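You operate a simulated robot arm through the tools that you are given. There is no shell and no other tool.

You are at the controls of a simulated robot arm. One attempt, no reset.

TASK
Swap the purple ring under the cap for the blue ring.
Fine: the cap waits on the grey tray and is pushed back on the post; the purple ring stays on the tray.
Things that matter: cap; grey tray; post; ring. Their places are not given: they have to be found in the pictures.

It is judged by the outcome, as a careful person would: the job done as asked, and still so three seconds after it is handed in. It fails if anything else is knocked over, pushed out of place, dropped, spilled or broken. Lids that push on must go on centred and level and be pressed home; caps that screw on are set level and turned clockwise until they are tight.

THE ROBOT
A 6-joint arm with a fingered hand, fixed in place. Base frame: the origin is on the floor under the middle of its stand, x ahead of it, y to its left, z up. Units: m, degrees, N and s.
With the tool pointing down near the work surface it reaches from about 0.3 to 0.8 m from the base axis. Its first joint turns from -166.0 to 166.0 degrees. Payload 4 kg.
Tool frame: the origin (TCP) lies between the finger pads and is the grasp point; the fingertips stand 0.026 m ahead of it; z points along the fingers, y is the line along which they close. The gripper opens to 0.132 m; its body begins 0.073 m behind the TCP. The gripper is a hand of 5 fingers: y runs from the thumb to the fingers, the wrist lies at [0, 0, -0.239] in the tool frame.
Orientation is told as [roll, pitch, yaw] about the base's x, y, z axes, in that order, counted from this pose: with the fingers straight down and closing along the base's y, the tool's x points along the base's -x, its y along +y and its z along -z.

THE INTERFACE
- The arm moves only by the tool arm_command. Its arguments are lists of equal length, an entry for each row: "xyz": the shift along the tool's x, y, z in m, a list of three; "angular": the turn, a rotation vector about the tool's x, y, z in degrees, a list of three. In form: {"xyz": [[tx, ty, tz], ...], "angular": [[rx, ry, rz], ...]}. A call has 1 to 20 rows; each row shifts and turns the commanded pose from where the row before left it, along the tool's axes as they then stand. A row lasts 0.2 s, in which the tool goes at most 0.05 m and 8.6 degrees; a call with a longer step from one row to the next is refused whole. A pose out of reach is approached as far as the arm can. The call stops where the force on the tool passes 40 N (or 10 N more than at its start, if that is more) or the arm is blocked; 0.2 s more then pass. In this call time passes only in rows, and 0.2 s behind the last. It gives the time, the measured TCP pose, the force on the tool (base axes), the opening and the grip force at its end, in the units of the frame above (readings bear some noise), with the torque about the TCP (base axes, N m) and any sound that the robot's microphone picked up, and new pictures: "pictures" is both (left out), scene, wrist or none.
- Cameras (640 x 400 px; columns grow to the right, rows downward): "scene" is fixed at [0.4009, 0.4995, 1.6262]; the picture's right is [-0.96, -0.26, 0.00], its down [-0.24, 0.87, -0.43] and it looks along [0.11, -0.41, -0.90] (base axes); focal length 296 px, centre (320, 200). "wrist" rides on the gripper at [0.085, 0.002, -0.097] in the tool frame; the picture's right is [-0.02, 1.00, 0.00], its down [-0.75, -0.02, -0.66] and it looks along [-0.66, -0.01, 0.75] (tool axes); focal length 270 px, centre (320, 200).
- curl_fingers(finger1, finger2, finger3, finger4, thumb_bend): sets how far each is bent, from 0 (flat) to 1 (curled in); at 0.3 the hand is open as for a grip, at 0.7 the pads meet at the TCP. One left out holds its place. A second passes; each finger stops where it meets its share of the squeeze, and holds until it gets a number again. It is the only way to open and close the hand. It gives what a move gives, with no picture; readings hold the bend of each and the force on the fingers (four entries, about 0 where the hand has none), thumb and palm.
- pixel_to_xyz(camera, pixels): there is no depth. For up to 12 entries [column, row, z] of the newest picture of that camera ("zoom" is the newest enlarged one), the place [x, y] in the base frame at which the ray of that pixel passes the height z, good to about 0.003 m. No time passes.
- zoom(camera, box): a new picture of the part [left, top, right, bottom] of that camera's present view, enlarged. No time passes.
- job_done(): hands the job in; it is judged then, once.

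Leave the gripper open and the arm clear of the work at the hand-in unless told otherwise.

The tools are called as name(argument=value, ...) on one line, values as JSON. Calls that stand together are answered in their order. arm_command: Moves the arm, as the interface text tells. Its arguments: {"type":"object","properties":{"xyz":{"type":"array"},"angular":{"type":"array"},"pictures":{"type":"string","enum":["both","scene","wrist","none"]}},"required":["xyz","angular"]} The other tools are called the same way: curl_fingers (finger1, finger2, finger3, finger4, thumb_bend) moves the fingers one by one; pixel_to_xyz (camera, pixels) gives the place at which the rays of pixels pass given heights; zoom (camera, box) takes an enlarged picture of a part of a camera's view; job_done () hands the job in.

At the start:

```text
t: 0.0
ee_pos: [0.4166, 0.2023, 1.2474]
tcp_rot: [-0.1, 0.0, 0.0]
ft_force: [-0.5, -0.7, 0.6]
moment: [0.0, -0.02, -0.02]
opening: 0.1318
finger_force: 0.2
shape: jaw
bend: [0.3, 0.3, 0.3, 0.3, 0.3]
finger forces: [0.0, 0.1, 0.0, 0.1, 0.0, 0.0]
```

scene: 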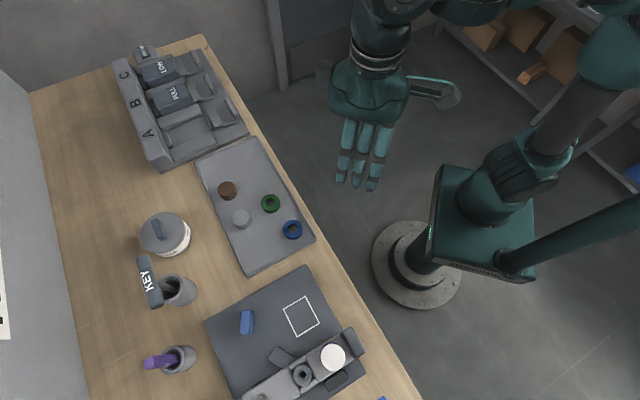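
wrist: 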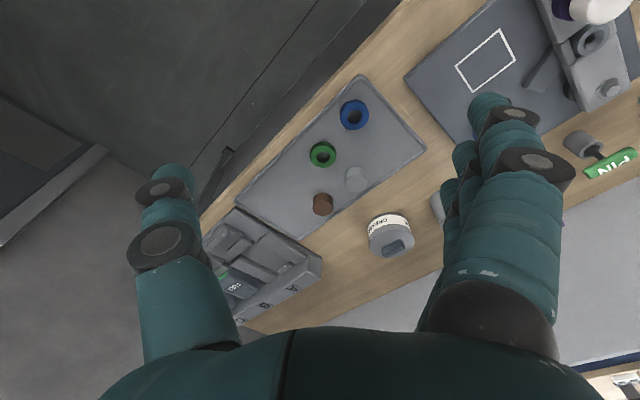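

I see a bench with a grey tray (about 255,205) that holds a brown plug, a grey cap-like piece, a green ring and a blue ring. There is also a dark mat with a fixture (about 310,370) carrying a white cap. I'll zoom in on these.

zoom(camera="scene", box=[180, 260, 420, 400])

zoom(camera="scene", box=[180, 130, 330, 280])

zoom(camera="wrist", box=[400, 0, 640, 180])

```text
2.67 times, centred on (300, 330) of scene
```

zoom: 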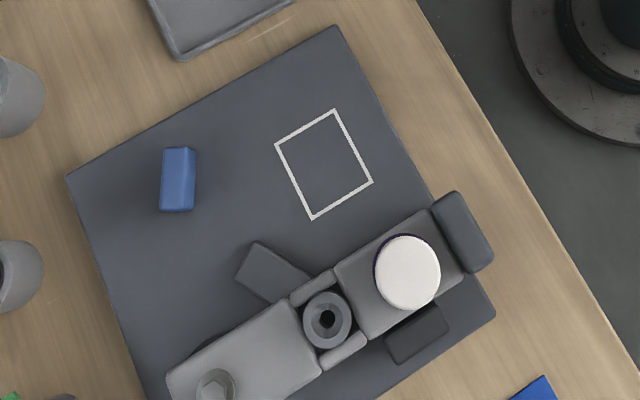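

```text
2.67 times, centred on (255, 205) of scene
```

zoom: 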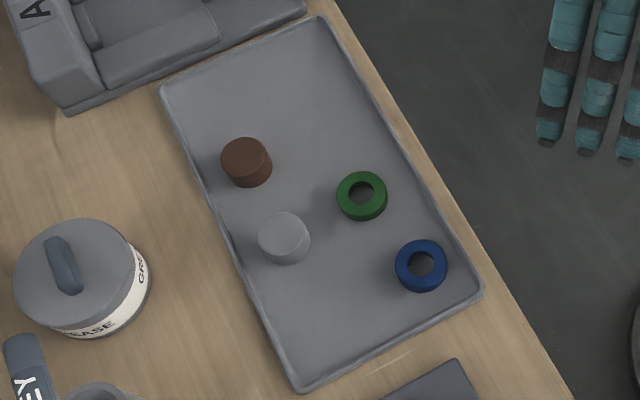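

```text
2.22 times, centred on (520, 90) of wrist
```

zoom: 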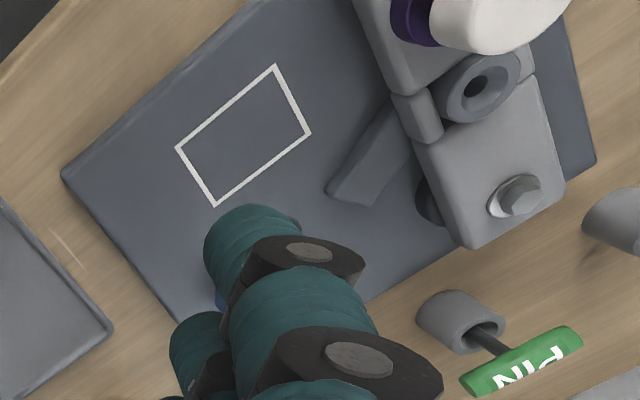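

The white cap sits on a grey fixture block with a purple rim showing beneath it. The rings lie on the tray. I need the table height, so I'll project the same features from both cameras at several heights.

pixel_to_xyz(camera="scene", pixels=[[292, 229, 0.7], [292, 229, 0.8], [292, 229, 0.9], [270, 203, 0.8], [270, 203, 0.9], [333, 360, 0.8], [333, 360, 0.9], [333, 360, 1.0], [301, 375, 0.8], [301, 375, 0.9]])

pixel_to_xyz(camera="wrist", pixels=[[354, 114, 0.7], [354, 114, 0.8], [354, 114, 0.9], [323, 154, 0.8], [323, 154, 0.9], [594, 38, 0.8], [594, 38, 0.9]])

```text
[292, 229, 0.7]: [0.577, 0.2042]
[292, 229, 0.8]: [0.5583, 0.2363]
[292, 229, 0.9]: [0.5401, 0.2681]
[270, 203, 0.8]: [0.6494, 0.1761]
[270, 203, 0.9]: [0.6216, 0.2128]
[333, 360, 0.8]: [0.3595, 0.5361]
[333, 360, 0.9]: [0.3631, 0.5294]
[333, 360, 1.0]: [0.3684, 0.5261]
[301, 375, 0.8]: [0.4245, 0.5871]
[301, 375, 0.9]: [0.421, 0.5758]
```

```text
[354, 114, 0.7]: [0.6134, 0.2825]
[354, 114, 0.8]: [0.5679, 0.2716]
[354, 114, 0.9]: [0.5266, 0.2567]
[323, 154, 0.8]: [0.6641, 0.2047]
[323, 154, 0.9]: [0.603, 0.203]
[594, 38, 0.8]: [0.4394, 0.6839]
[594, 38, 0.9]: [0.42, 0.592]
```

Where the two cameras agree, the tray top is at about z≈0.86–0.87, the blue ring is near (0.54, 0.26) and the cap near (0.37, 0.53). The wrist camera's line of sight passes through the TCP, so I'll move the hand to view the fixture.

arm_command(xyz=[[0.02, 0.045, 0], [0.02, 0.045, 0], [0.02, 0.045, 0], [0.02, 0.045, 0], [0.02, 0.045, 0], [0.02, 0.045, 0], [0.02, 0.03, 0]], angular=[[0, 0, 0], [0, 0, 0], [0, 0, 0], [0, 0, 0], [0, 0, 0], [0, 0, 0], [0, 0, 0]], pictures="both")

```text
t: 1.6
ee_pos: [0.2755, 0.5013, 1.2499]
tcp_rot: [0.0, -0.2, 0.0]
ft_force: [-0.2, -0.5, 0.6]
moment: [0.03, 0.0, -0.03]
opening: 0.1319
finger_force: 0.1
shape: jaw
bend: [0.3, 0.3, 0.3, 0.3, 0.3]
finger forces: [0.0, 0.0, 0.0, 0.0, 0.0, 0.0]
```

scene: 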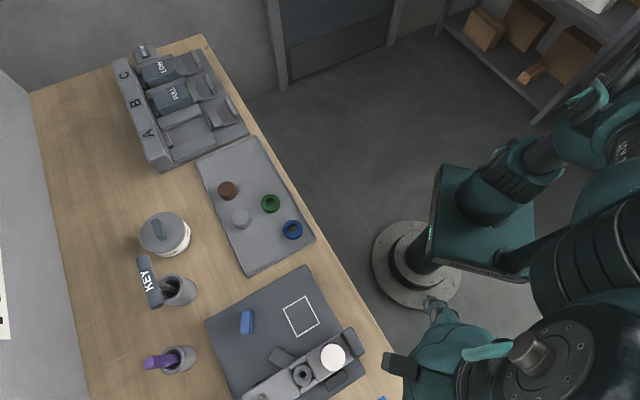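
wrist: 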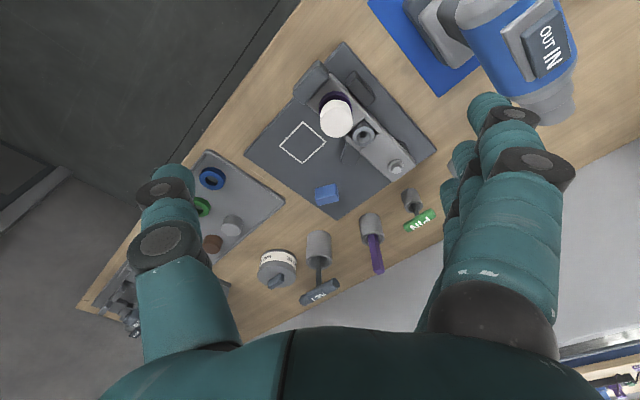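

The wrist camera now shows the fixture around (345,110), with a blue machine to its right around (500,40) that I must stay clear of. I'll zoom in.

zoom(camera="wrist", box=[230, 30, 450, 220])

zoom(camera="wrist", box=[290, 50, 410, 160])

pixel_to_xyz(camera="wrist", pixels=[[336, 118, 0.9], [336, 118, 0.95], [336, 118, 1.0], [212, 178, 0.86], [212, 178, 0.88], [302, 142, 0.86], [500, 40, 0.9], [364, 134, 0.9]])

pixel_to_xyz(camera="scene", pixels=[[333, 358, 0.9], [333, 358, 0.95], [333, 358, 1.0], [293, 230, 0.86], [293, 230, 0.88], [301, 317, 0.86], [303, 376, 0.9]])

```text
2.11 times, centred on (340, 125) of wrist
```

zoom: 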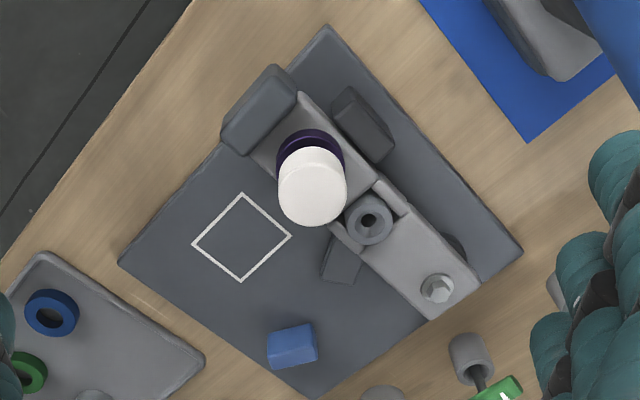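

```text
3.64 times, centred on (350, 105) of wrist
```

zoom: 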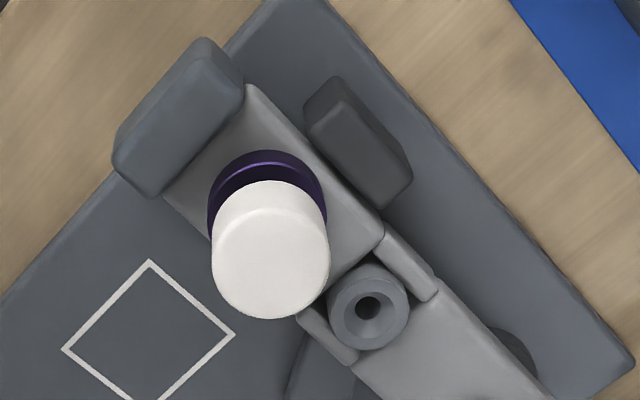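

```text
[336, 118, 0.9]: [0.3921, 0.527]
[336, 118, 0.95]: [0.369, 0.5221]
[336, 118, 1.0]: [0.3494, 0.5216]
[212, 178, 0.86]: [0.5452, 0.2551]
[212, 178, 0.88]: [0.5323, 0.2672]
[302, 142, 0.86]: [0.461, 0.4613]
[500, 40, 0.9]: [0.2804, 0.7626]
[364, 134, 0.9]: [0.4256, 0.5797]
```

```text
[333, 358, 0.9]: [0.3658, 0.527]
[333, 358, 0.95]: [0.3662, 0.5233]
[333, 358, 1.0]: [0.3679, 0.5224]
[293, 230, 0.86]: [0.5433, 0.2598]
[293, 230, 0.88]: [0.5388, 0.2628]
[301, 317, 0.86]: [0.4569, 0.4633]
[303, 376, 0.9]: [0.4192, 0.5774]
```

Both cameras agree that the cap's top centre is near (0.366, 0.523) at z≈0.955. The fixture axis runs at about 45° in the base frame, from the near stop through the cap to the nozzle. I'll move above the cap and yaw +45° so the fingers close across the fixture, then take a closer look.

arm_command(xyz=[[-0.03, 0.007, 0.03], [-0.03, 0.007, 0.03], [-0.03, 0.008, 0.03], [0, 0, 0], [0, 0, 0], [0, 0, 0], [0, 0, 0], [0, 0, 0], [0, 0, 0], [0, 0, 0]], angular=[[0, 0, 0], [0, 0, 0], [0, 0, 0], [0, 0, -7.5], [0, 0, -7.5], [0, 0, -7.5], [0, 0, -7.5], [0, 0, -7.5], [0, 0, -7.5], [0, 0, 0]], pictures="both")

```text
t: 3.8
ee_pos: [0.3652, 0.5253, 1.1576]
tcp_rot: [-0.1, 0.0, 45.0]
ft_force: [0.2, -0.2, -0.6]
moment: [-0.02, -0.01, -0.03]
opening: 0.1317
finger_force: 0.1
shape: jaw
bend: [0.3, 0.3, 0.3, 0.3, 0.3]
finger forces: [0.0, 0.1, 0.0, 0.0, 0.0, 0.0]
```

scene: 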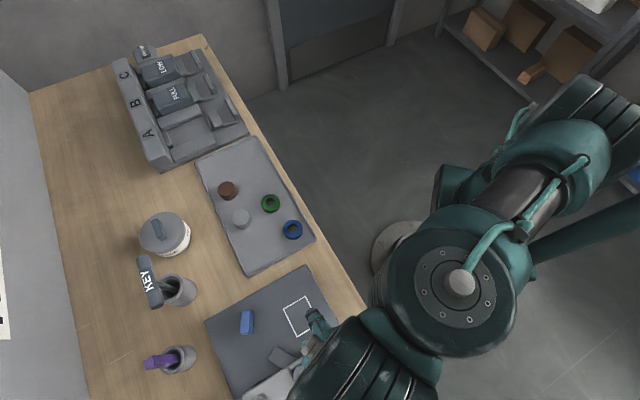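
wrist: 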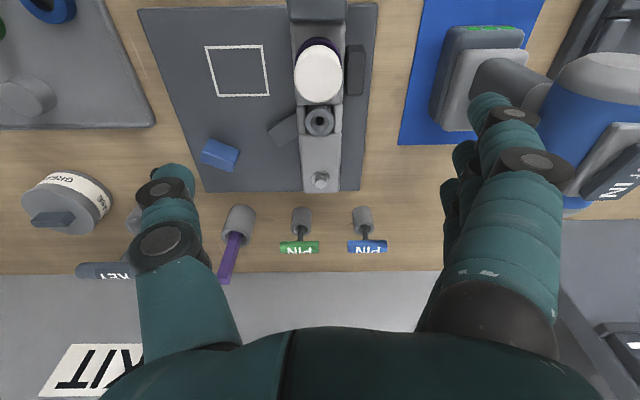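

The fixture is now lined up vertically in the wrist view, with the cap at (318,75). I'll zoom in there.

zoom(camera="wrist", box=[260, 0, 380, 110])

zoom(camera="wrist", box=[0, 0, 170, 140])

pixel_to_xyz(camera="wrist", pixels=[[318, 74, 0.94], [318, 74, 0.95], [318, 74, 0.96], [318, 74, 0.97], [319, 120, 0.9], [319, 120, 0.92], [354, 70, 0.87], [354, 70, 0.9], [237, 70, 0.86], [48, 3, 0.87]])

```text
3.64 times, centred on (320, 55) of wrist
```

zoom: 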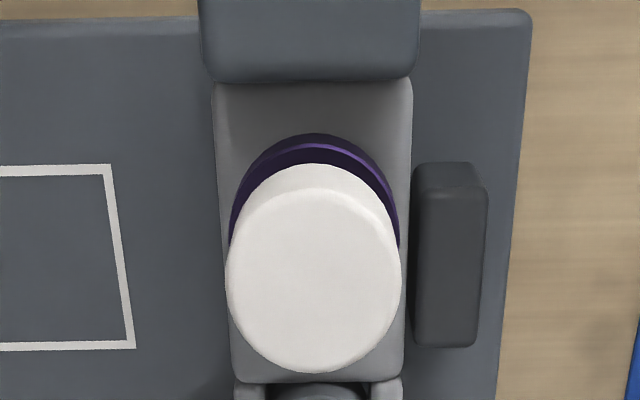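

```text
2.86 times, centred on (85, 70) of wrist
```

zoom: 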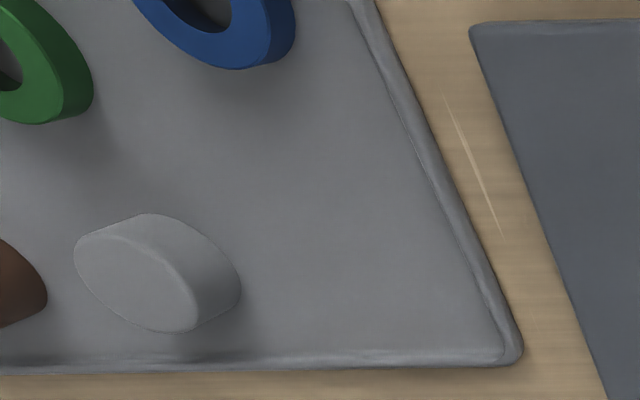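

```text
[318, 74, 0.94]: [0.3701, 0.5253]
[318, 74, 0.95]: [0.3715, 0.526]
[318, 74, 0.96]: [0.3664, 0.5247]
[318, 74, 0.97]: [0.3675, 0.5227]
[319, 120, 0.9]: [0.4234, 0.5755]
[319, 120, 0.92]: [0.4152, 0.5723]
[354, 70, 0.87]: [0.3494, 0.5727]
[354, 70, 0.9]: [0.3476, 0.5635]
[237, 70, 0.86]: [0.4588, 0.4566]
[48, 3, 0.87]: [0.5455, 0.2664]
```

The cap is about 50 mm across. The purple ring under it is slightly wider and sits on a raised block. I need better heights, so I'll back off along tool +x and come lower for an oblique side view, keeping the fingertips above the cap top.

arm_command(xyz=[[0.04, 0, 0.0], [0.04, 0, 0.02], [0.03, 0, 0.035], [0, 0, 0.04], [0, 0, 0.04], [0, 0, 0]], angular=[[0, 0, 0], [0, 0, 0], [0, 0, 0], [0, 0, 0], [0, 0, 0], [0, 0, 0]], pictures="both")

zoom(camera="wrist", box=[220, 120, 420, 300])

```text
t: 5.2
ee_pos: [0.2881, 0.4472, 1.0222]
tcp_rot: [-0.2, 0.1, 45.1]
ft_force: [-0.4, 1.2, 0.0]
moment: [0.01, 0.01, 0.01]
opening: 0.1319
finger_force: 0.1
shape: jaw
bend: [0.3, 0.3, 0.3, 0.3, 0.3]
finger forces: [0.0, 0.0, 0.0, 0.1, 0.0, 0.0]
```

scene: 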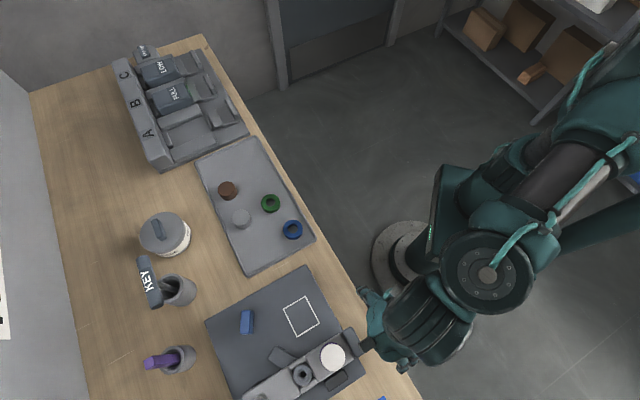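
wrist: 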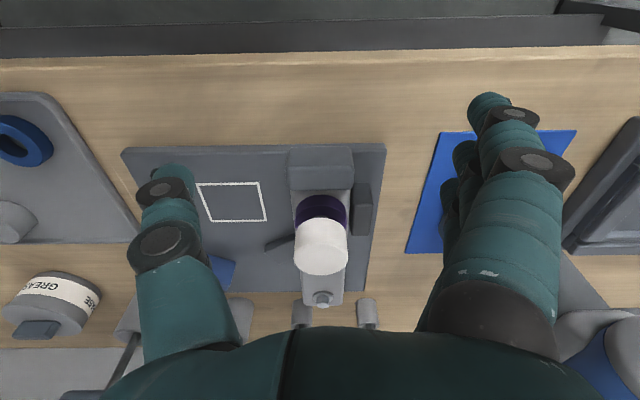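

```text
2.22 times, centred on (320, 210) of wrist
```

zoom: 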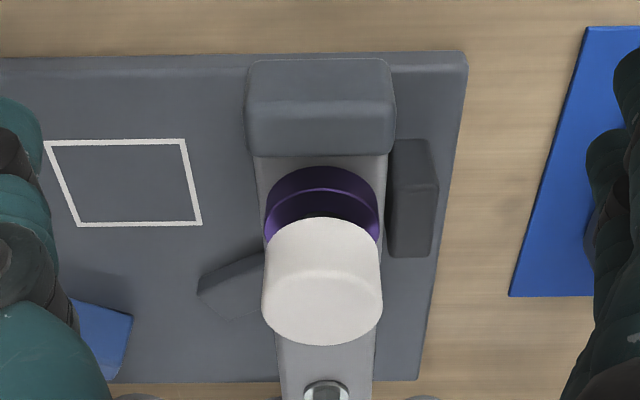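

I'll zoom in tighter on the gap between the purple ring and the cap.

zoom(camera="wrist", box=[280, 170, 370, 290])

zoom(camera="scene", box=[290, 320, 380, 400])

```text
3.33 times, centred on (325, 230) of wrist
```

zoom: 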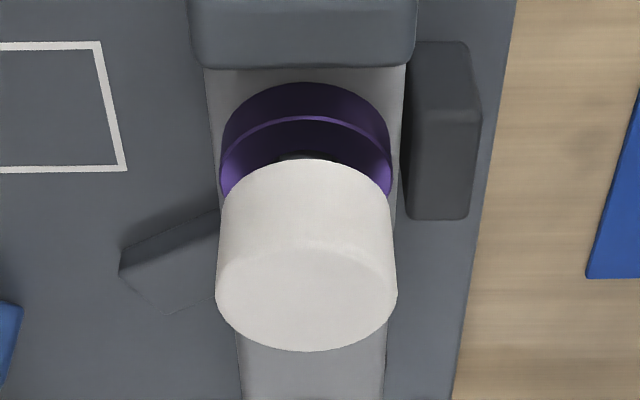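

```text
5.00 times, centred on (335, 360) of scene
```

zoom: 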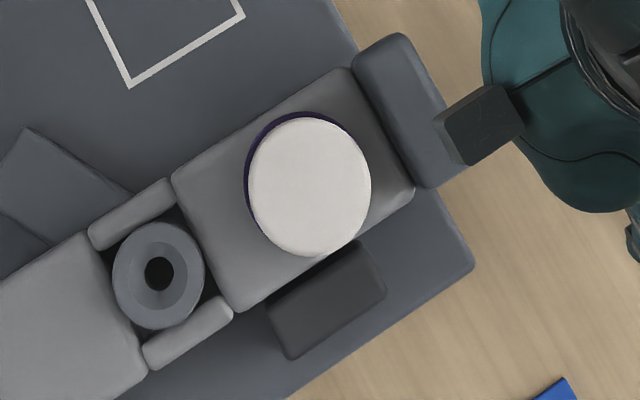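

There is a visible gap between the ring's top (z≈0.935) and the cap's bottom (z≈0.949), and the post shows in it. The cap top is near 0.976 and the block top near 0.92. Next I'll check the heights of the neighbouring dark block and the near stop, and the tray layout.

pixel_to_xyz(camera="wrist", pixels=[[360, 218, 0.88], [360, 218, 0.9], [360, 218, 0.92], [320, 180, 0.92], [320, 180, 0.94], [320, 180, 0.96], [20, 140, 0.86], [20, 140, 0.88], [320, 262, 0.96], [320, 262, 0.98], [230, 202, 0.86], [322, 297, 0.93]])

pixel_to_xyz(camera="scene", pixels=[[336.6, 380, 0.88], [336.6, 380, 0.9], [336.6, 380, 0.92], [352, 342, 0.92], [352, 342, 0.94], [352, 342, 0.96], [332.5, 357.5, 0.96], [332.5, 357.5, 0.98], [302, 375, 0.95]])

pixel_to_xyz(camera="scene", pixels=[[195, 160, 0.86], [248, 137, 0.86], [315, 240, 0.86], [248, 275, 0.86], [265, 248, 0.86], [235, 160, 0.86], [227, 190, 0.87], [241, 217, 0.87], [270, 203, 0.87], [292, 229, 0.87]])

```text
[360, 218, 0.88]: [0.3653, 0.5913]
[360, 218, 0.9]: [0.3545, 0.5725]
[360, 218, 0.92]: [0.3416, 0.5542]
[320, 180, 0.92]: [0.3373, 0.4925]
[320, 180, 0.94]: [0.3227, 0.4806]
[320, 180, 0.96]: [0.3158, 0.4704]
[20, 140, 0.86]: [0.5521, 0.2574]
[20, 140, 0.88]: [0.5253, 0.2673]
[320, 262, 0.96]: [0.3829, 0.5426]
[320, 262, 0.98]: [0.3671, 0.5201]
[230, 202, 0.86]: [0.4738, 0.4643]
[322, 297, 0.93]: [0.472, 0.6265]
```

```text
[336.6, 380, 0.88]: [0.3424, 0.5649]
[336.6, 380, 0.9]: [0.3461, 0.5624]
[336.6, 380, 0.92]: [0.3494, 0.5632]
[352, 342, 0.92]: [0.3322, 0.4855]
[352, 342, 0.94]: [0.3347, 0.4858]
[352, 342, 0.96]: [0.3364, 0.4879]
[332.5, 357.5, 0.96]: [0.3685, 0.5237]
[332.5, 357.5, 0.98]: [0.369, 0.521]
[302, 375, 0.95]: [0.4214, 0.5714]
```

```text
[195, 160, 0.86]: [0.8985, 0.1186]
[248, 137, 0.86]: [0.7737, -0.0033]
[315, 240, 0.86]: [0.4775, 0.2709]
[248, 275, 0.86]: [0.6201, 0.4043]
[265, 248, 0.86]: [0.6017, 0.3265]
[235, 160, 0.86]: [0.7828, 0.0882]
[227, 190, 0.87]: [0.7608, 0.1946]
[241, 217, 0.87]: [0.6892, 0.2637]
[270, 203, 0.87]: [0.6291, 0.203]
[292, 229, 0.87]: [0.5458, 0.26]
```

The heights fit together: cap top ≈0.977, near stop ≈0.93, side block ≈0.912, block top ≈0.92 and tray surface ≈0.86. The tray has a free spot near (0.61, 0.325) and another near (0.73, 0.10). Before gripping I'll curl the hand in free air to see how the fingertips travel.

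curl_fingers(finger1=0.5, finger2=0.5, finger3=0.5, finger4=0.5, thumb_bend=0.5)

arm_command(xyz=[[0, 0, 0]], angular=[[0, 0, 0]], pictures="both")

```text
t: 6.2
ee_pos: [0.2882, 0.4464, 1.0237]
tcp_rot: [-0.1, -0.1, 45.1]
ft_force: [-0.3, 0.3, -0.2]
moment: [0.03, -0.01, 0.01]
opening: 0.0758
finger_force: 0.1
shape: fingers
bend: [0.5, 0.5, 0.5, 0.5, 0.5]
finger forces: [0.0, 0.0, 0.0, 0.1, 0.0, 0.0]
```

```text
t: 6.6
ee_pos: [0.2884, 0.4476, 1.0228]
tcp_rot: [-0.1, 0.0, 45.1]
ft_force: [-0.6, -0.8, 0.9]
moment: [-0.03, -0.03, 0.0]
opening: 0.0758
finger_force: 0.0
shape: fingers
bend: [0.5, 0.5, 0.5, 0.5, 0.5]
finger forces: [0.0, 0.0, 0.1, 0.0, 0.0, 0.1]
```

scene: 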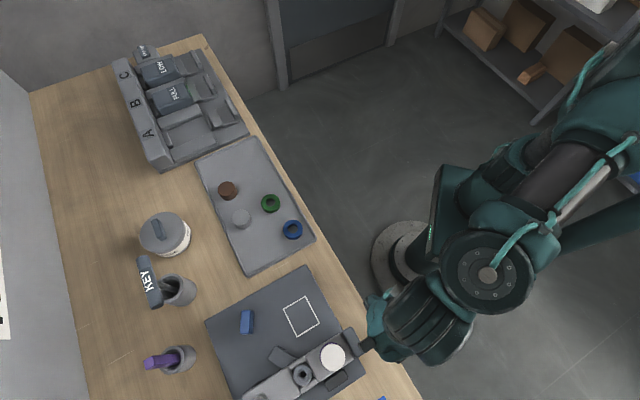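
wrist: 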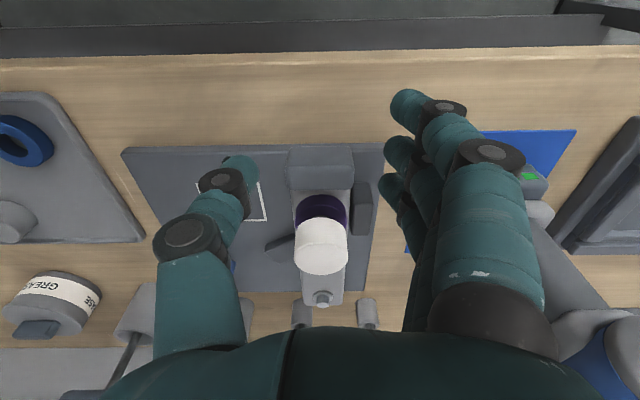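

At 0.5 the opening is 76 mm, so a 50 mm cap should meet the pads near 0.59. Fingers 2 and 3 with the thumb look enough for these parts. I'll curl fingers 1 and 4 fully in free air to see if that tucks them out of the way.

curl_fingers(finger1=1.0, finger4=1.0)

arm_command(xyz=[[0, 0, 0]], angular=[[0, 0, 0]], pictures="wrist")

```text
t: 7.6
ee_pos: [0.2894, 0.448, 1.0236]
tcp_rot: [-0.1, -0.1, 45.0]
ft_force: [-0.8, -0.2, 0.6]
moment: [-0.03, 0.02, 0.0]
opening: 0.0527
finger_force: 0.1
shape: fingers
bend: [1.0, 0.5, 0.5, 1.0, 0.5]
finger forces: [0.0, 0.1, 0.0, 0.1, 0.1, 0.0]
```

```text
t: 8.0
ee_pos: [0.2881, 0.4469, 1.0222]
tcp_rot: [-0.1, 0.0, 45.0]
ft_force: [0.5, -0.4, -0.1]
moment: [0.0, 0.0, -0.03]
opening: 0.0526
finger_force: 0.0
shape: fingers
bend: [1.0, 0.5, 0.5, 1.0, 0.5]
finger forces: [0.0, 0.0, 0.0, 0.0, 0.0, 0.0]
```

wrist: 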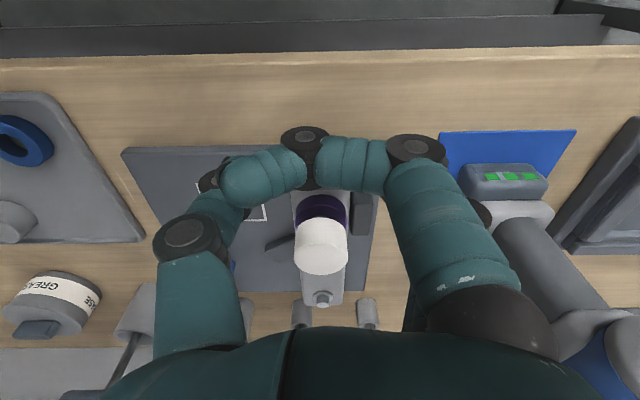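

Curled fingers rise above the TCP but block the wrist view, so I'll keep the outer fingers half open instead. I'll set the hand to 0.45 and move over the cap axis with the fingertips still about 25 mm above its top, to check centring.

curl_fingers(finger1=0.4, finger2=0.4, finger3=0.4, finger4=0.4, thumb_bend=0.4)

arm_command(xyz=[[-0.035, -0.001, -0.01], [-0.04, -0.0015, 0], [-0.0345, -0.0012, 0], [0, 0, 0], [0, 0, 0]], angular=[[0, 0, 0], [0, 0, 0], [0, 0, 0], [0, 0, 0], [0, 0, 0]], pictures="both")

zoom(camera="wrist", box=[220, 60, 420, 220])

```text
t: 9.0
ee_pos: [0.2892, 0.4472, 1.0232]
tcp_rot: [-0.2, 0.0, 45.0]
ft_force: [-0.2, 0.6, -0.1]
moment: [0.01, 0.01, 0.04]
opening: 0.1064
finger_force: 0.1
shape: fingers
bend: [0.4, 0.4, 0.4, 0.4, 0.4]
finger forces: [0.1, 0.1, 0.0, 0.0, 0.0, 0.0]
```

```text
t: 10.2
ee_pos: [0.3688, 0.521, 1.0345]
tcp_rot: [-0.2, 0.0, 45.0]
ft_force: [-0.4, -0.2, 0.1]
moment: [-0.02, -0.05, 0.0]
opening: 0.1063
finger_force: 0.1
shape: fingers
bend: [0.4, 0.4, 0.4, 0.4, 0.4]
finger forces: [0.1, 0.0, 0.0, 0.0, 0.0, 0.1]
```

scene: 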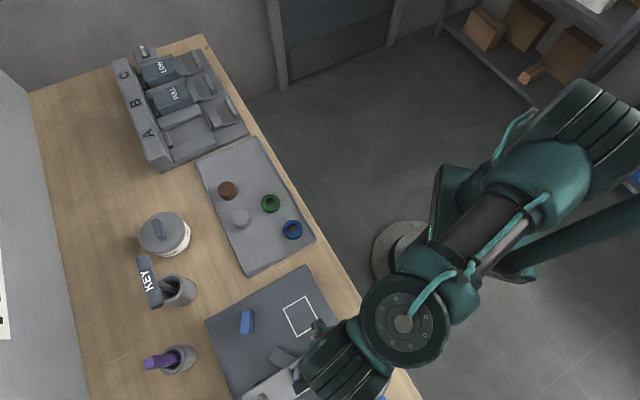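
wrist: 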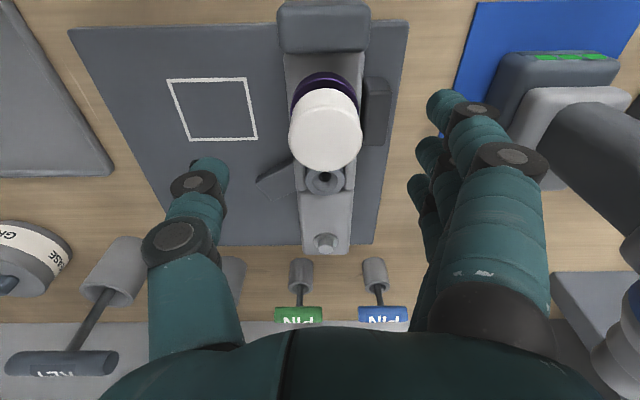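

```text
2.50 times, centred on (320, 140) of wrist
```

zoom: 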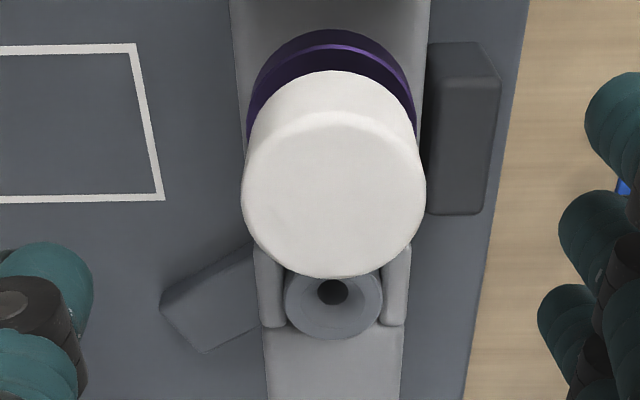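

The cap's top ellipse is centred at about (325.8,140), slightly right of the TCP line. I'll measure the offset.

pixel_to_xyz(camera="wrist", pixels=[[325.8, 140, 0.977], [325.8, 140, 0.972], [325.8, 140, 0.977], [325.8, 140, 0.977], [323.5, 181.5, 0.93], [323.5, 181.5, 0.92]])

```text
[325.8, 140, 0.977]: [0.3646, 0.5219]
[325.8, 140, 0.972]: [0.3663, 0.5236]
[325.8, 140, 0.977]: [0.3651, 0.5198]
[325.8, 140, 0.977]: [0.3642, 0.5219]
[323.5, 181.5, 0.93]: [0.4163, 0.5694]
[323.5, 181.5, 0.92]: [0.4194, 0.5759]
```

The cap sits about +3 mm in tool y from the TCP. I'll correct that and lower in small rows to TCP z≈0.977, with the fingertips level with the cap's lower edge, above the ring and clear of the blocks.

arm_command(xyz=[[0.001, 0.0033, 0.01], [0, 0, 0.015], [0, 0, 0.015], [0, 0, 0.012], [0, 0, 0.0055], [0, 0, 0]], angular=[[0, 0, 0], [0, 0, 0], [0, 0, 0], [0, 0, 0], [0, 0, 0], [0, 0, 0]], pictures="both")

zoom(camera="wrist", box=[160, 60, 480, 260])

```text
t: 11.6
ee_pos: [0.365, 0.5224, 0.9739]
tcp_rot: [-0.1, 0.0, 45.0]
ft_force: [-0.7, 0.2, 0.2]
moment: [0.02, -0.01, 0.04]
opening: 0.1065
finger_force: 0.0
shape: fingers
bend: [0.4, 0.4, 0.4, 0.4, 0.4]
finger forces: [0.0, 0.0, 0.0, 0.0, 0.1, 0.1]
```

scene: 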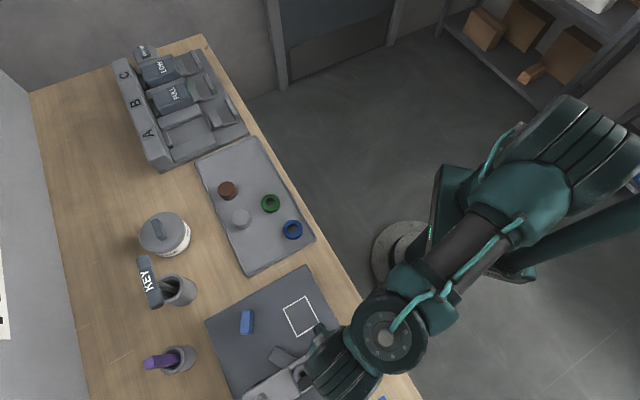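
wrist: 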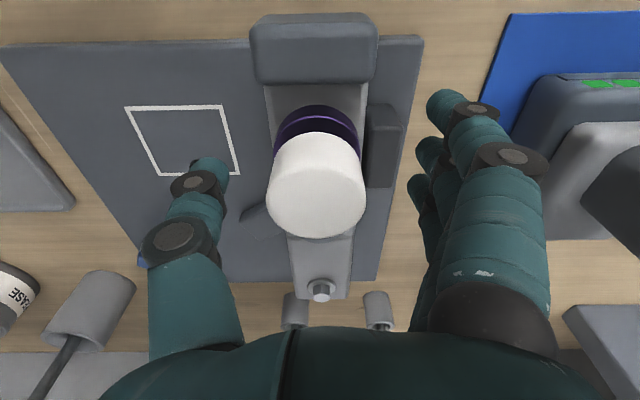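

```text
2.00 times, centred on (320, 160) of wrist
```

zoom: 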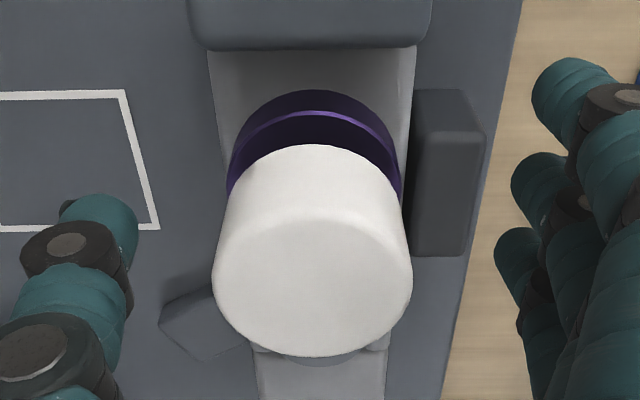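

The cap is now centred between thumb and fingers to within about 1–2 mm. I'll close fingers 2, 3 and the thumb in small steps, watching the forces, and keep fingers 1 and 4 back.

curl_fingers(finger2=0.54, finger3=0.54, thumb_bend=0.54)

curl_fingers(finger2=0.57, finger3=0.57, thumb_bend=0.57)

arm_command(xyz=[[0, 0, 0]], angular=[[0, 0, 0]], pictures="wrist")

zoom(camera="wrist", box=[160, 60, 480, 260])

```text
t: 12.6
ee_pos: [0.3647, 0.524, 0.9737]
tcp_rot: [-0.2, 0.0, 45.0]
ft_force: [0.6, -0.5, 0.0]
moment: [-0.02, -0.01, 0.0]
opening: 0.0847
finger_force: 0.1
shape: fingers
bend: [0.4, 0.54, 0.54, 0.4, 0.54]
finger forces: [0.0, 0.0, 0.0, 0.0, 0.0, 0.0]
```

```text
t: 13.6
ee_pos: [0.3647, 0.5224, 0.974]
tcp_rot: [-0.1, 0.0, 45.0]
ft_force: [0.7, -0.7, -0.8]
moment: [-0.03, -0.02, 0.01]
opening: 0.0827
finger_force: 0.7
shape: fingers
bend: [0.4, 0.56, 0.56, 0.4, 0.55]
finger forces: [0.0, 0.0, 0.0, 0.1, 1.2, 0.0]
```

```text
t: 14.0
ee_pos: [0.3657, 0.5237, 0.9742]
tcp_rot: [-0.1, 0.0, 45.0]
ft_force: [0.5, -1.5, -0.3]
moment: [-0.03, -0.02, 0.02]
opening: 0.083
finger_force: 0.8
shape: fingers
bend: [0.4, 0.56, 0.56, 0.4, 0.55]
finger forces: [0.0, 0.1, 0.0, 0.1, 1.2, 0.0]
```

wrist: 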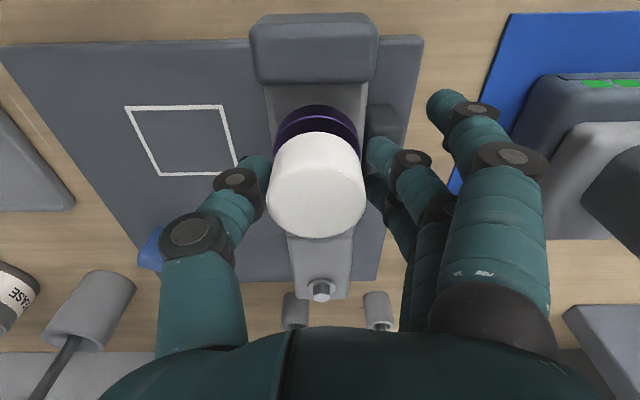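

```text
2.00 times, centred on (320, 160) of wrist
```

zoom: 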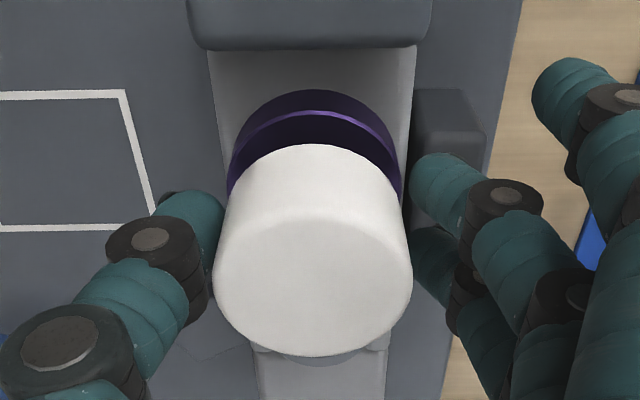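

The thumb has just touched at 0.55, with about 1.2 N, and the fingers are close behind. I'll close further for a firm grip.

curl_fingers(finger2=0.62, finger3=0.62, thumb_bend=0.58)

curl_fingers(finger2=0.7, finger3=0.7, thumb_bend=0.66)

arm_command(xyz=[[0, 0, 0]], angular=[[0, 0, 0]], pictures="wrist")

zoom(camera="wrist", box=[160, 60, 480, 260])

```text
t: 15.0
ee_pos: [0.3643, 0.5236, 0.9736]
tcp_rot: [-0.1, -0.1, 45.1]
ft_force: [-0.3, 0.3, 0.3]
moment: [-0.01, 0.01, -0.02]
opening: 0.0824
finger_force: 2.2
shape: fingers
bend: [0.4, 0.61, 0.6, 0.4, 0.56]
finger forces: [0.0, 0.8, 1.5, 0.1, 2.2, 0.1]
```

```text
t: 16.0
ee_pos: [0.3651, 0.5229, 0.9747]
tcp_rot: [-0.1, 0.0, 45.0]
ft_force: [-0.7, -1.1, -2.9]
moment: [0.05, 0.04, -0.06]
opening: 0.0811
finger_force: 12.7
shape: fingers
bend: [0.4, 0.62, 0.61, 0.4, 0.6]
finger forces: [0.0, 5.9, 6.5, 0.1, 13.4, 0.0]
```

```text
t: 16.4
ee_pos: [0.3643, 0.5227, 0.9754]
tcp_rot: [0.0, 0.0, 44.9]
ft_force: [-0.8, -0.7, -3.9]
moment: [0.03, 0.02, -0.09]
opening: 0.0814
finger_force: 12.9
shape: fingers
bend: [0.4, 0.62, 0.61, 0.4, 0.6]
finger forces: [0.0, 5.9, 6.5, 0.1, 13.3, 0.0]
```

wrist: 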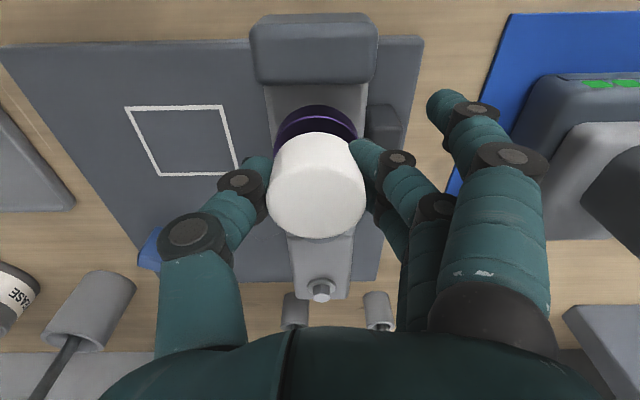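

```text
2.00 times, centred on (320, 160) of wrist
```

zoom: 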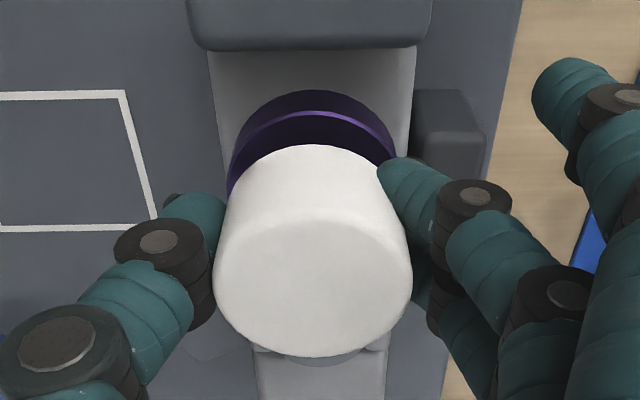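

The grip reads about 13 N on the thumb and 6 N on each of the two fingers. I'll check whether commanding a further curl tightens it before pulling.

curl_fingers(finger2=0.8, finger3=0.8, thumb_bend=0.8)

```text
t: 17.4
ee_pos: [0.3637, 0.5233, 0.9741]
tcp_rot: [-0.1, 0.1, 45.0]
ft_force: [3.6, -9.0, -6.4]
moment: [-0.07, 0.04, -0.17]
opening: 0.0804
finger_force: 18.6
shape: fingers
bend: [0.4, 0.62, 0.6, 0.4, 0.61]
finger forces: [0.1, 7.0, 7.3, 0.0, 22.3, 0.0]
```

The two fingers cap out near 7 N each, and the extra thumb squeeze only pushes sideways. I'll bring the thumb back to balance and pull straight up in small steps.

curl_fingers(thumb_bend=0.66)

arm_command(xyz=[[0, 0, -0.002], [0, 0, -0.002], [0, 0, -0.002]], angular=[[0, 0, 0], [0, 0, 0], [0, 0, 0]], pictures="wrist")

zoom(camera="wrist", box=[160, 60, 480, 260])

```text
t: 18.4
ee_pos: [0.365, 0.5235, 0.9748]
tcp_rot: [0.0, 0.0, 45.1]
ft_force: [-2.8, -0.6, -4.0]
moment: [0.02, 0.08, -0.08]
opening: 0.0816
finger_force: 14.1
shape: fingers
bend: [0.4, 0.62, 0.61, 0.4, 0.6]
finger forces: [0.0, 7.6, 7.5, 0.0, 12.5, 0.0]
```

```text
t: 19.2
ee_pos: [0.3666, 0.5216, 0.9814]
tcp_rot: [-0.1, 0.0, 45.0]
ft_force: [0.0, 0.0, -0.8]
moment: [-0.01, -0.01, 0.02]
opening: 0.0816
finger_force: 12.8
shape: fingers
bend: [0.4, 0.62, 0.61, 0.4, 0.61]
finger forces: [0.1, 6.7, 6.8, 0.0, 11.7, 0.0]
```

wrist: 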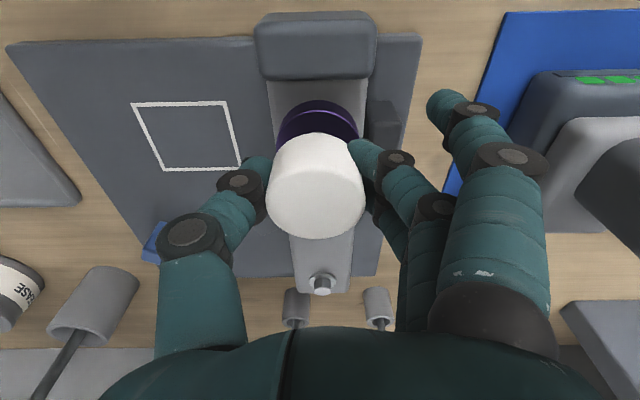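

```text
2.00 times, centred on (320, 160) of wrist
```

zoom: 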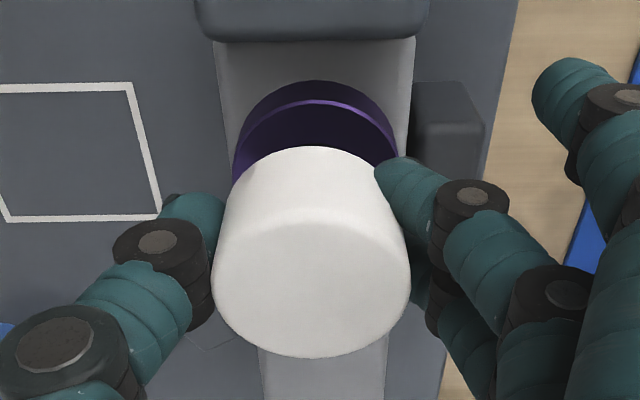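

The cap stays fixed in the hand while the fixture moves away beneath it, so it is coming off cleanly. I'll keep lifting straight up.

arm_command(xyz=[[0, 0, -0.005], [0, 0, -0.01], [0, 0, -0.015], [0, 0, -0.02], [0, 0, -0.03], [0, 0, -0.03], [0, 0, 0]], angular=[[0, 0, 0], [0, 0, 0], [0, 0, 0], [0, 0, 0], [0, 0, 0], [0, 0, 0], [0, 0, 0]], pictures="both")

zoom(camera="wrist", box=[200, 0, 440, 260])

```text
t: 20.8
ee_pos: [0.3614, 0.5239, 1.0887]
tcp_rot: [-0.1, 0.0, 45.0]
ft_force: [0.8, -0.9, 0.0]
moment: [-0.06, -0.02, 0.02]
opening: 0.0813
finger_force: 12.8
shape: fingers
bend: [0.4, 0.62, 0.61, 0.4, 0.61]
finger forces: [0.0, 6.8, 6.9, 0.1, 11.4, 0.1]
```

scene: 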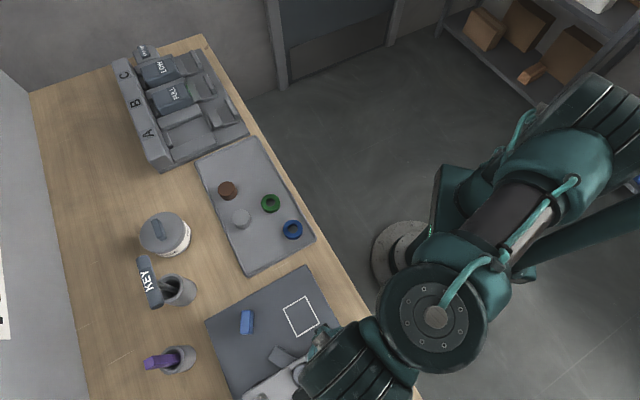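
wrist: 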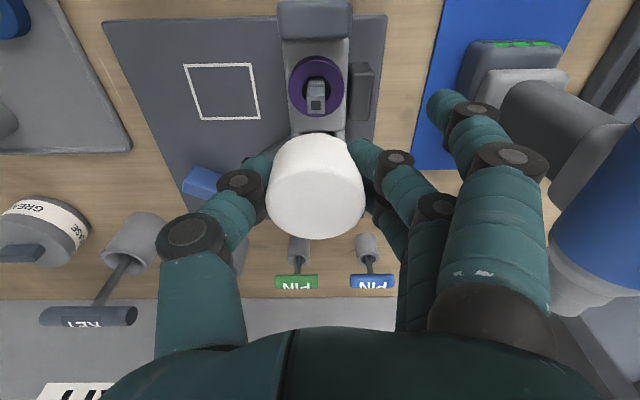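

```text
1.54 times, centred on (320, 130) of wrist
```

zoom: 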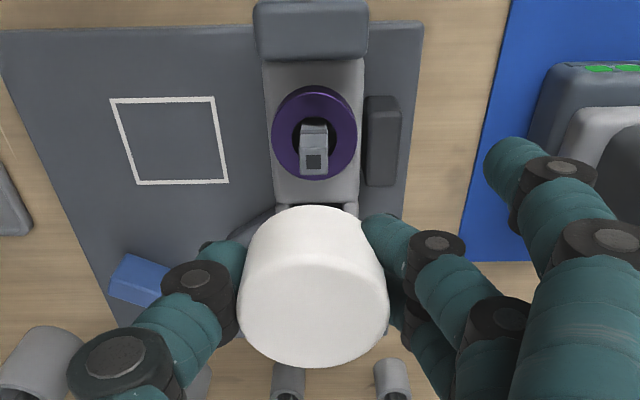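

The cap is off and held. The post is a square peg inside the purple ring, so the cap's yaw needs to be kept. I'll zoom in on it.

zoom(camera="wrist", box=[270, 40, 370, 130])

pixel_to_xyz(camera="wrist", pixels=[[315.5, 85, 0.935], [315.5, 85, 0.94], [318, 104, 0.96], [318, 104, 0.965], [318, 104, 0.97]])

```text
4.44 times, centred on (320, 85) of wrist
```

zoom: 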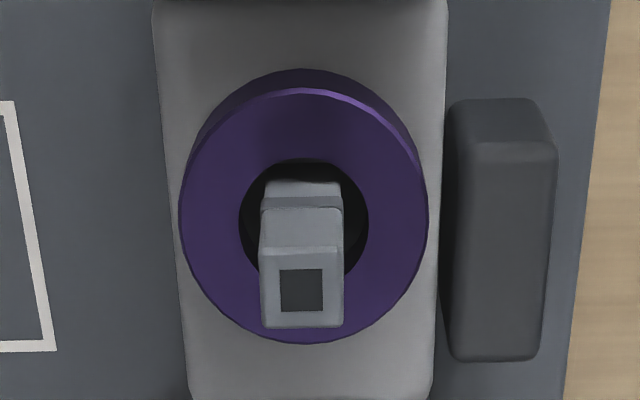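

```text
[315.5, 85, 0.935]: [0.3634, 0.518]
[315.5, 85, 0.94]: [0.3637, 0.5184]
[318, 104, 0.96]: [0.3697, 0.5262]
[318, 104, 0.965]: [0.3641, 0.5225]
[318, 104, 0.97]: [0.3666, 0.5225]
```

The post is about 15 mm square and lines up with the hand at yaw 45. The ring's hole is about 26 mm and its outer diameter about 51 mm. I'll keep yaw at 45 throughout so the cap's orientation is kept, and carry the cap at z≈1.09 to above the free tray area near (0.707, 0.141).

arm_command(xyz=[[0.0024, -0.02, 0], [0.0024, -0.04, 0], [0.0024, -0.0425, 0], [0.0024, -0.0425, 0], [0.0024, -0.0425, 0], [0.0024, -0.0425, 0], [0.0024, -0.0425, 0], [0.0024, -0.0425, 0], [0.0024, -0.0425, 0], [0.0024, -0.0425, 0], [0.0022, -0.0425, 0], [0.0022, -0.0425, 0], [0, -0.0261, 0], [0, 0, 0], [0, 0, 0]], angular=[[0, 0, 0], [0, 0, 0], [0, 0, 0], [0, 0, 0], [0, 0, 0], [0, 0, 0], [0, 0, 0], [0, 0, 0], [0, 0, 0], [0, 0, 0], [0, 0, 0], [0, 0, 0], [0, 0, 0], [0, 0, 0], [0, 0, 0]], pictures="both")

zoom(camera="wrist", box=[100, 0, 540, 275])

```text
t: 24.0
ee_pos: [0.707, 0.1403, 1.0914]
tcp_rot: [0.0, 0.0, 45.2]
ft_force: [-0.4, 1.4, -0.8]
moment: [-0.03, 0.02, -0.01]
opening: 0.0811
finger_force: 11.6
shape: fingers
bend: [0.4, 0.63, 0.61, 0.4, 0.61]
finger forces: [0.1, 6.5, 6.8, 0.1, 10.4, 0.1]
```

scene: 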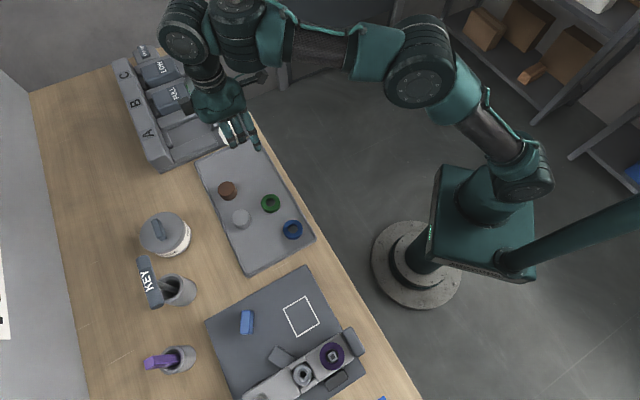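
wrist: 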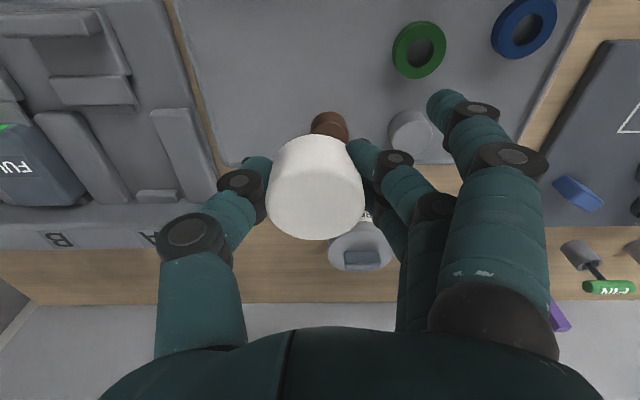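

```text
1.45 times, centred on (320, 138) of wrist
```

zoom: 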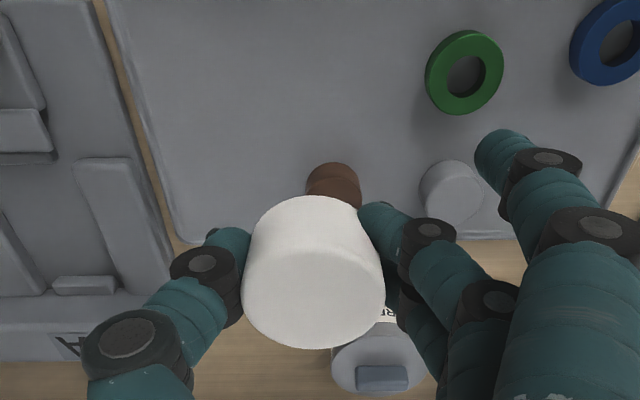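

From here I can see brown (329,125), grey (410,133), green (419,50), and the rack beyond the tray's left edge. I'll measure where each lies.

pixel_to_xyz(camera="wrist", pixels=[[419, 50, 0.875], [412, 124, 0.89], [329, 122, 0.89], [524, 28, 0.875], [175, 50, 0.865], [205, 130, 0.865], [220, 166, 0.865], [160, 20, 0.865], [190, 105, 0.9], [455, 165, 0.865]])

zoom(camera="scene", box=[110, 40, 330, 200])

```text
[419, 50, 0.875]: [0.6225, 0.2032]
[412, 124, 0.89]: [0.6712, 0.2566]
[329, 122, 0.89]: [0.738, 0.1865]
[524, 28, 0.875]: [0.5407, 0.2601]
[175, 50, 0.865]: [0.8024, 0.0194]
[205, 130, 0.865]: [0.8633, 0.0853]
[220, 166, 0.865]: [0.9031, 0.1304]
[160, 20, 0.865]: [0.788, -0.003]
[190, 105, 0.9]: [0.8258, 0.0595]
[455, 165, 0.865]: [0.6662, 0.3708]
```

```text
2.50 times, centred on (220, 120) of scene
```

zoom: 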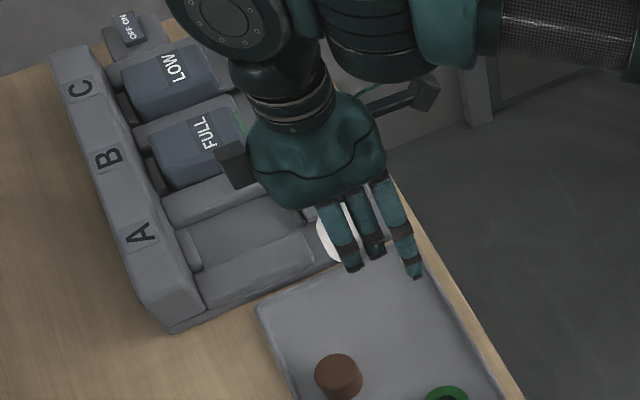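

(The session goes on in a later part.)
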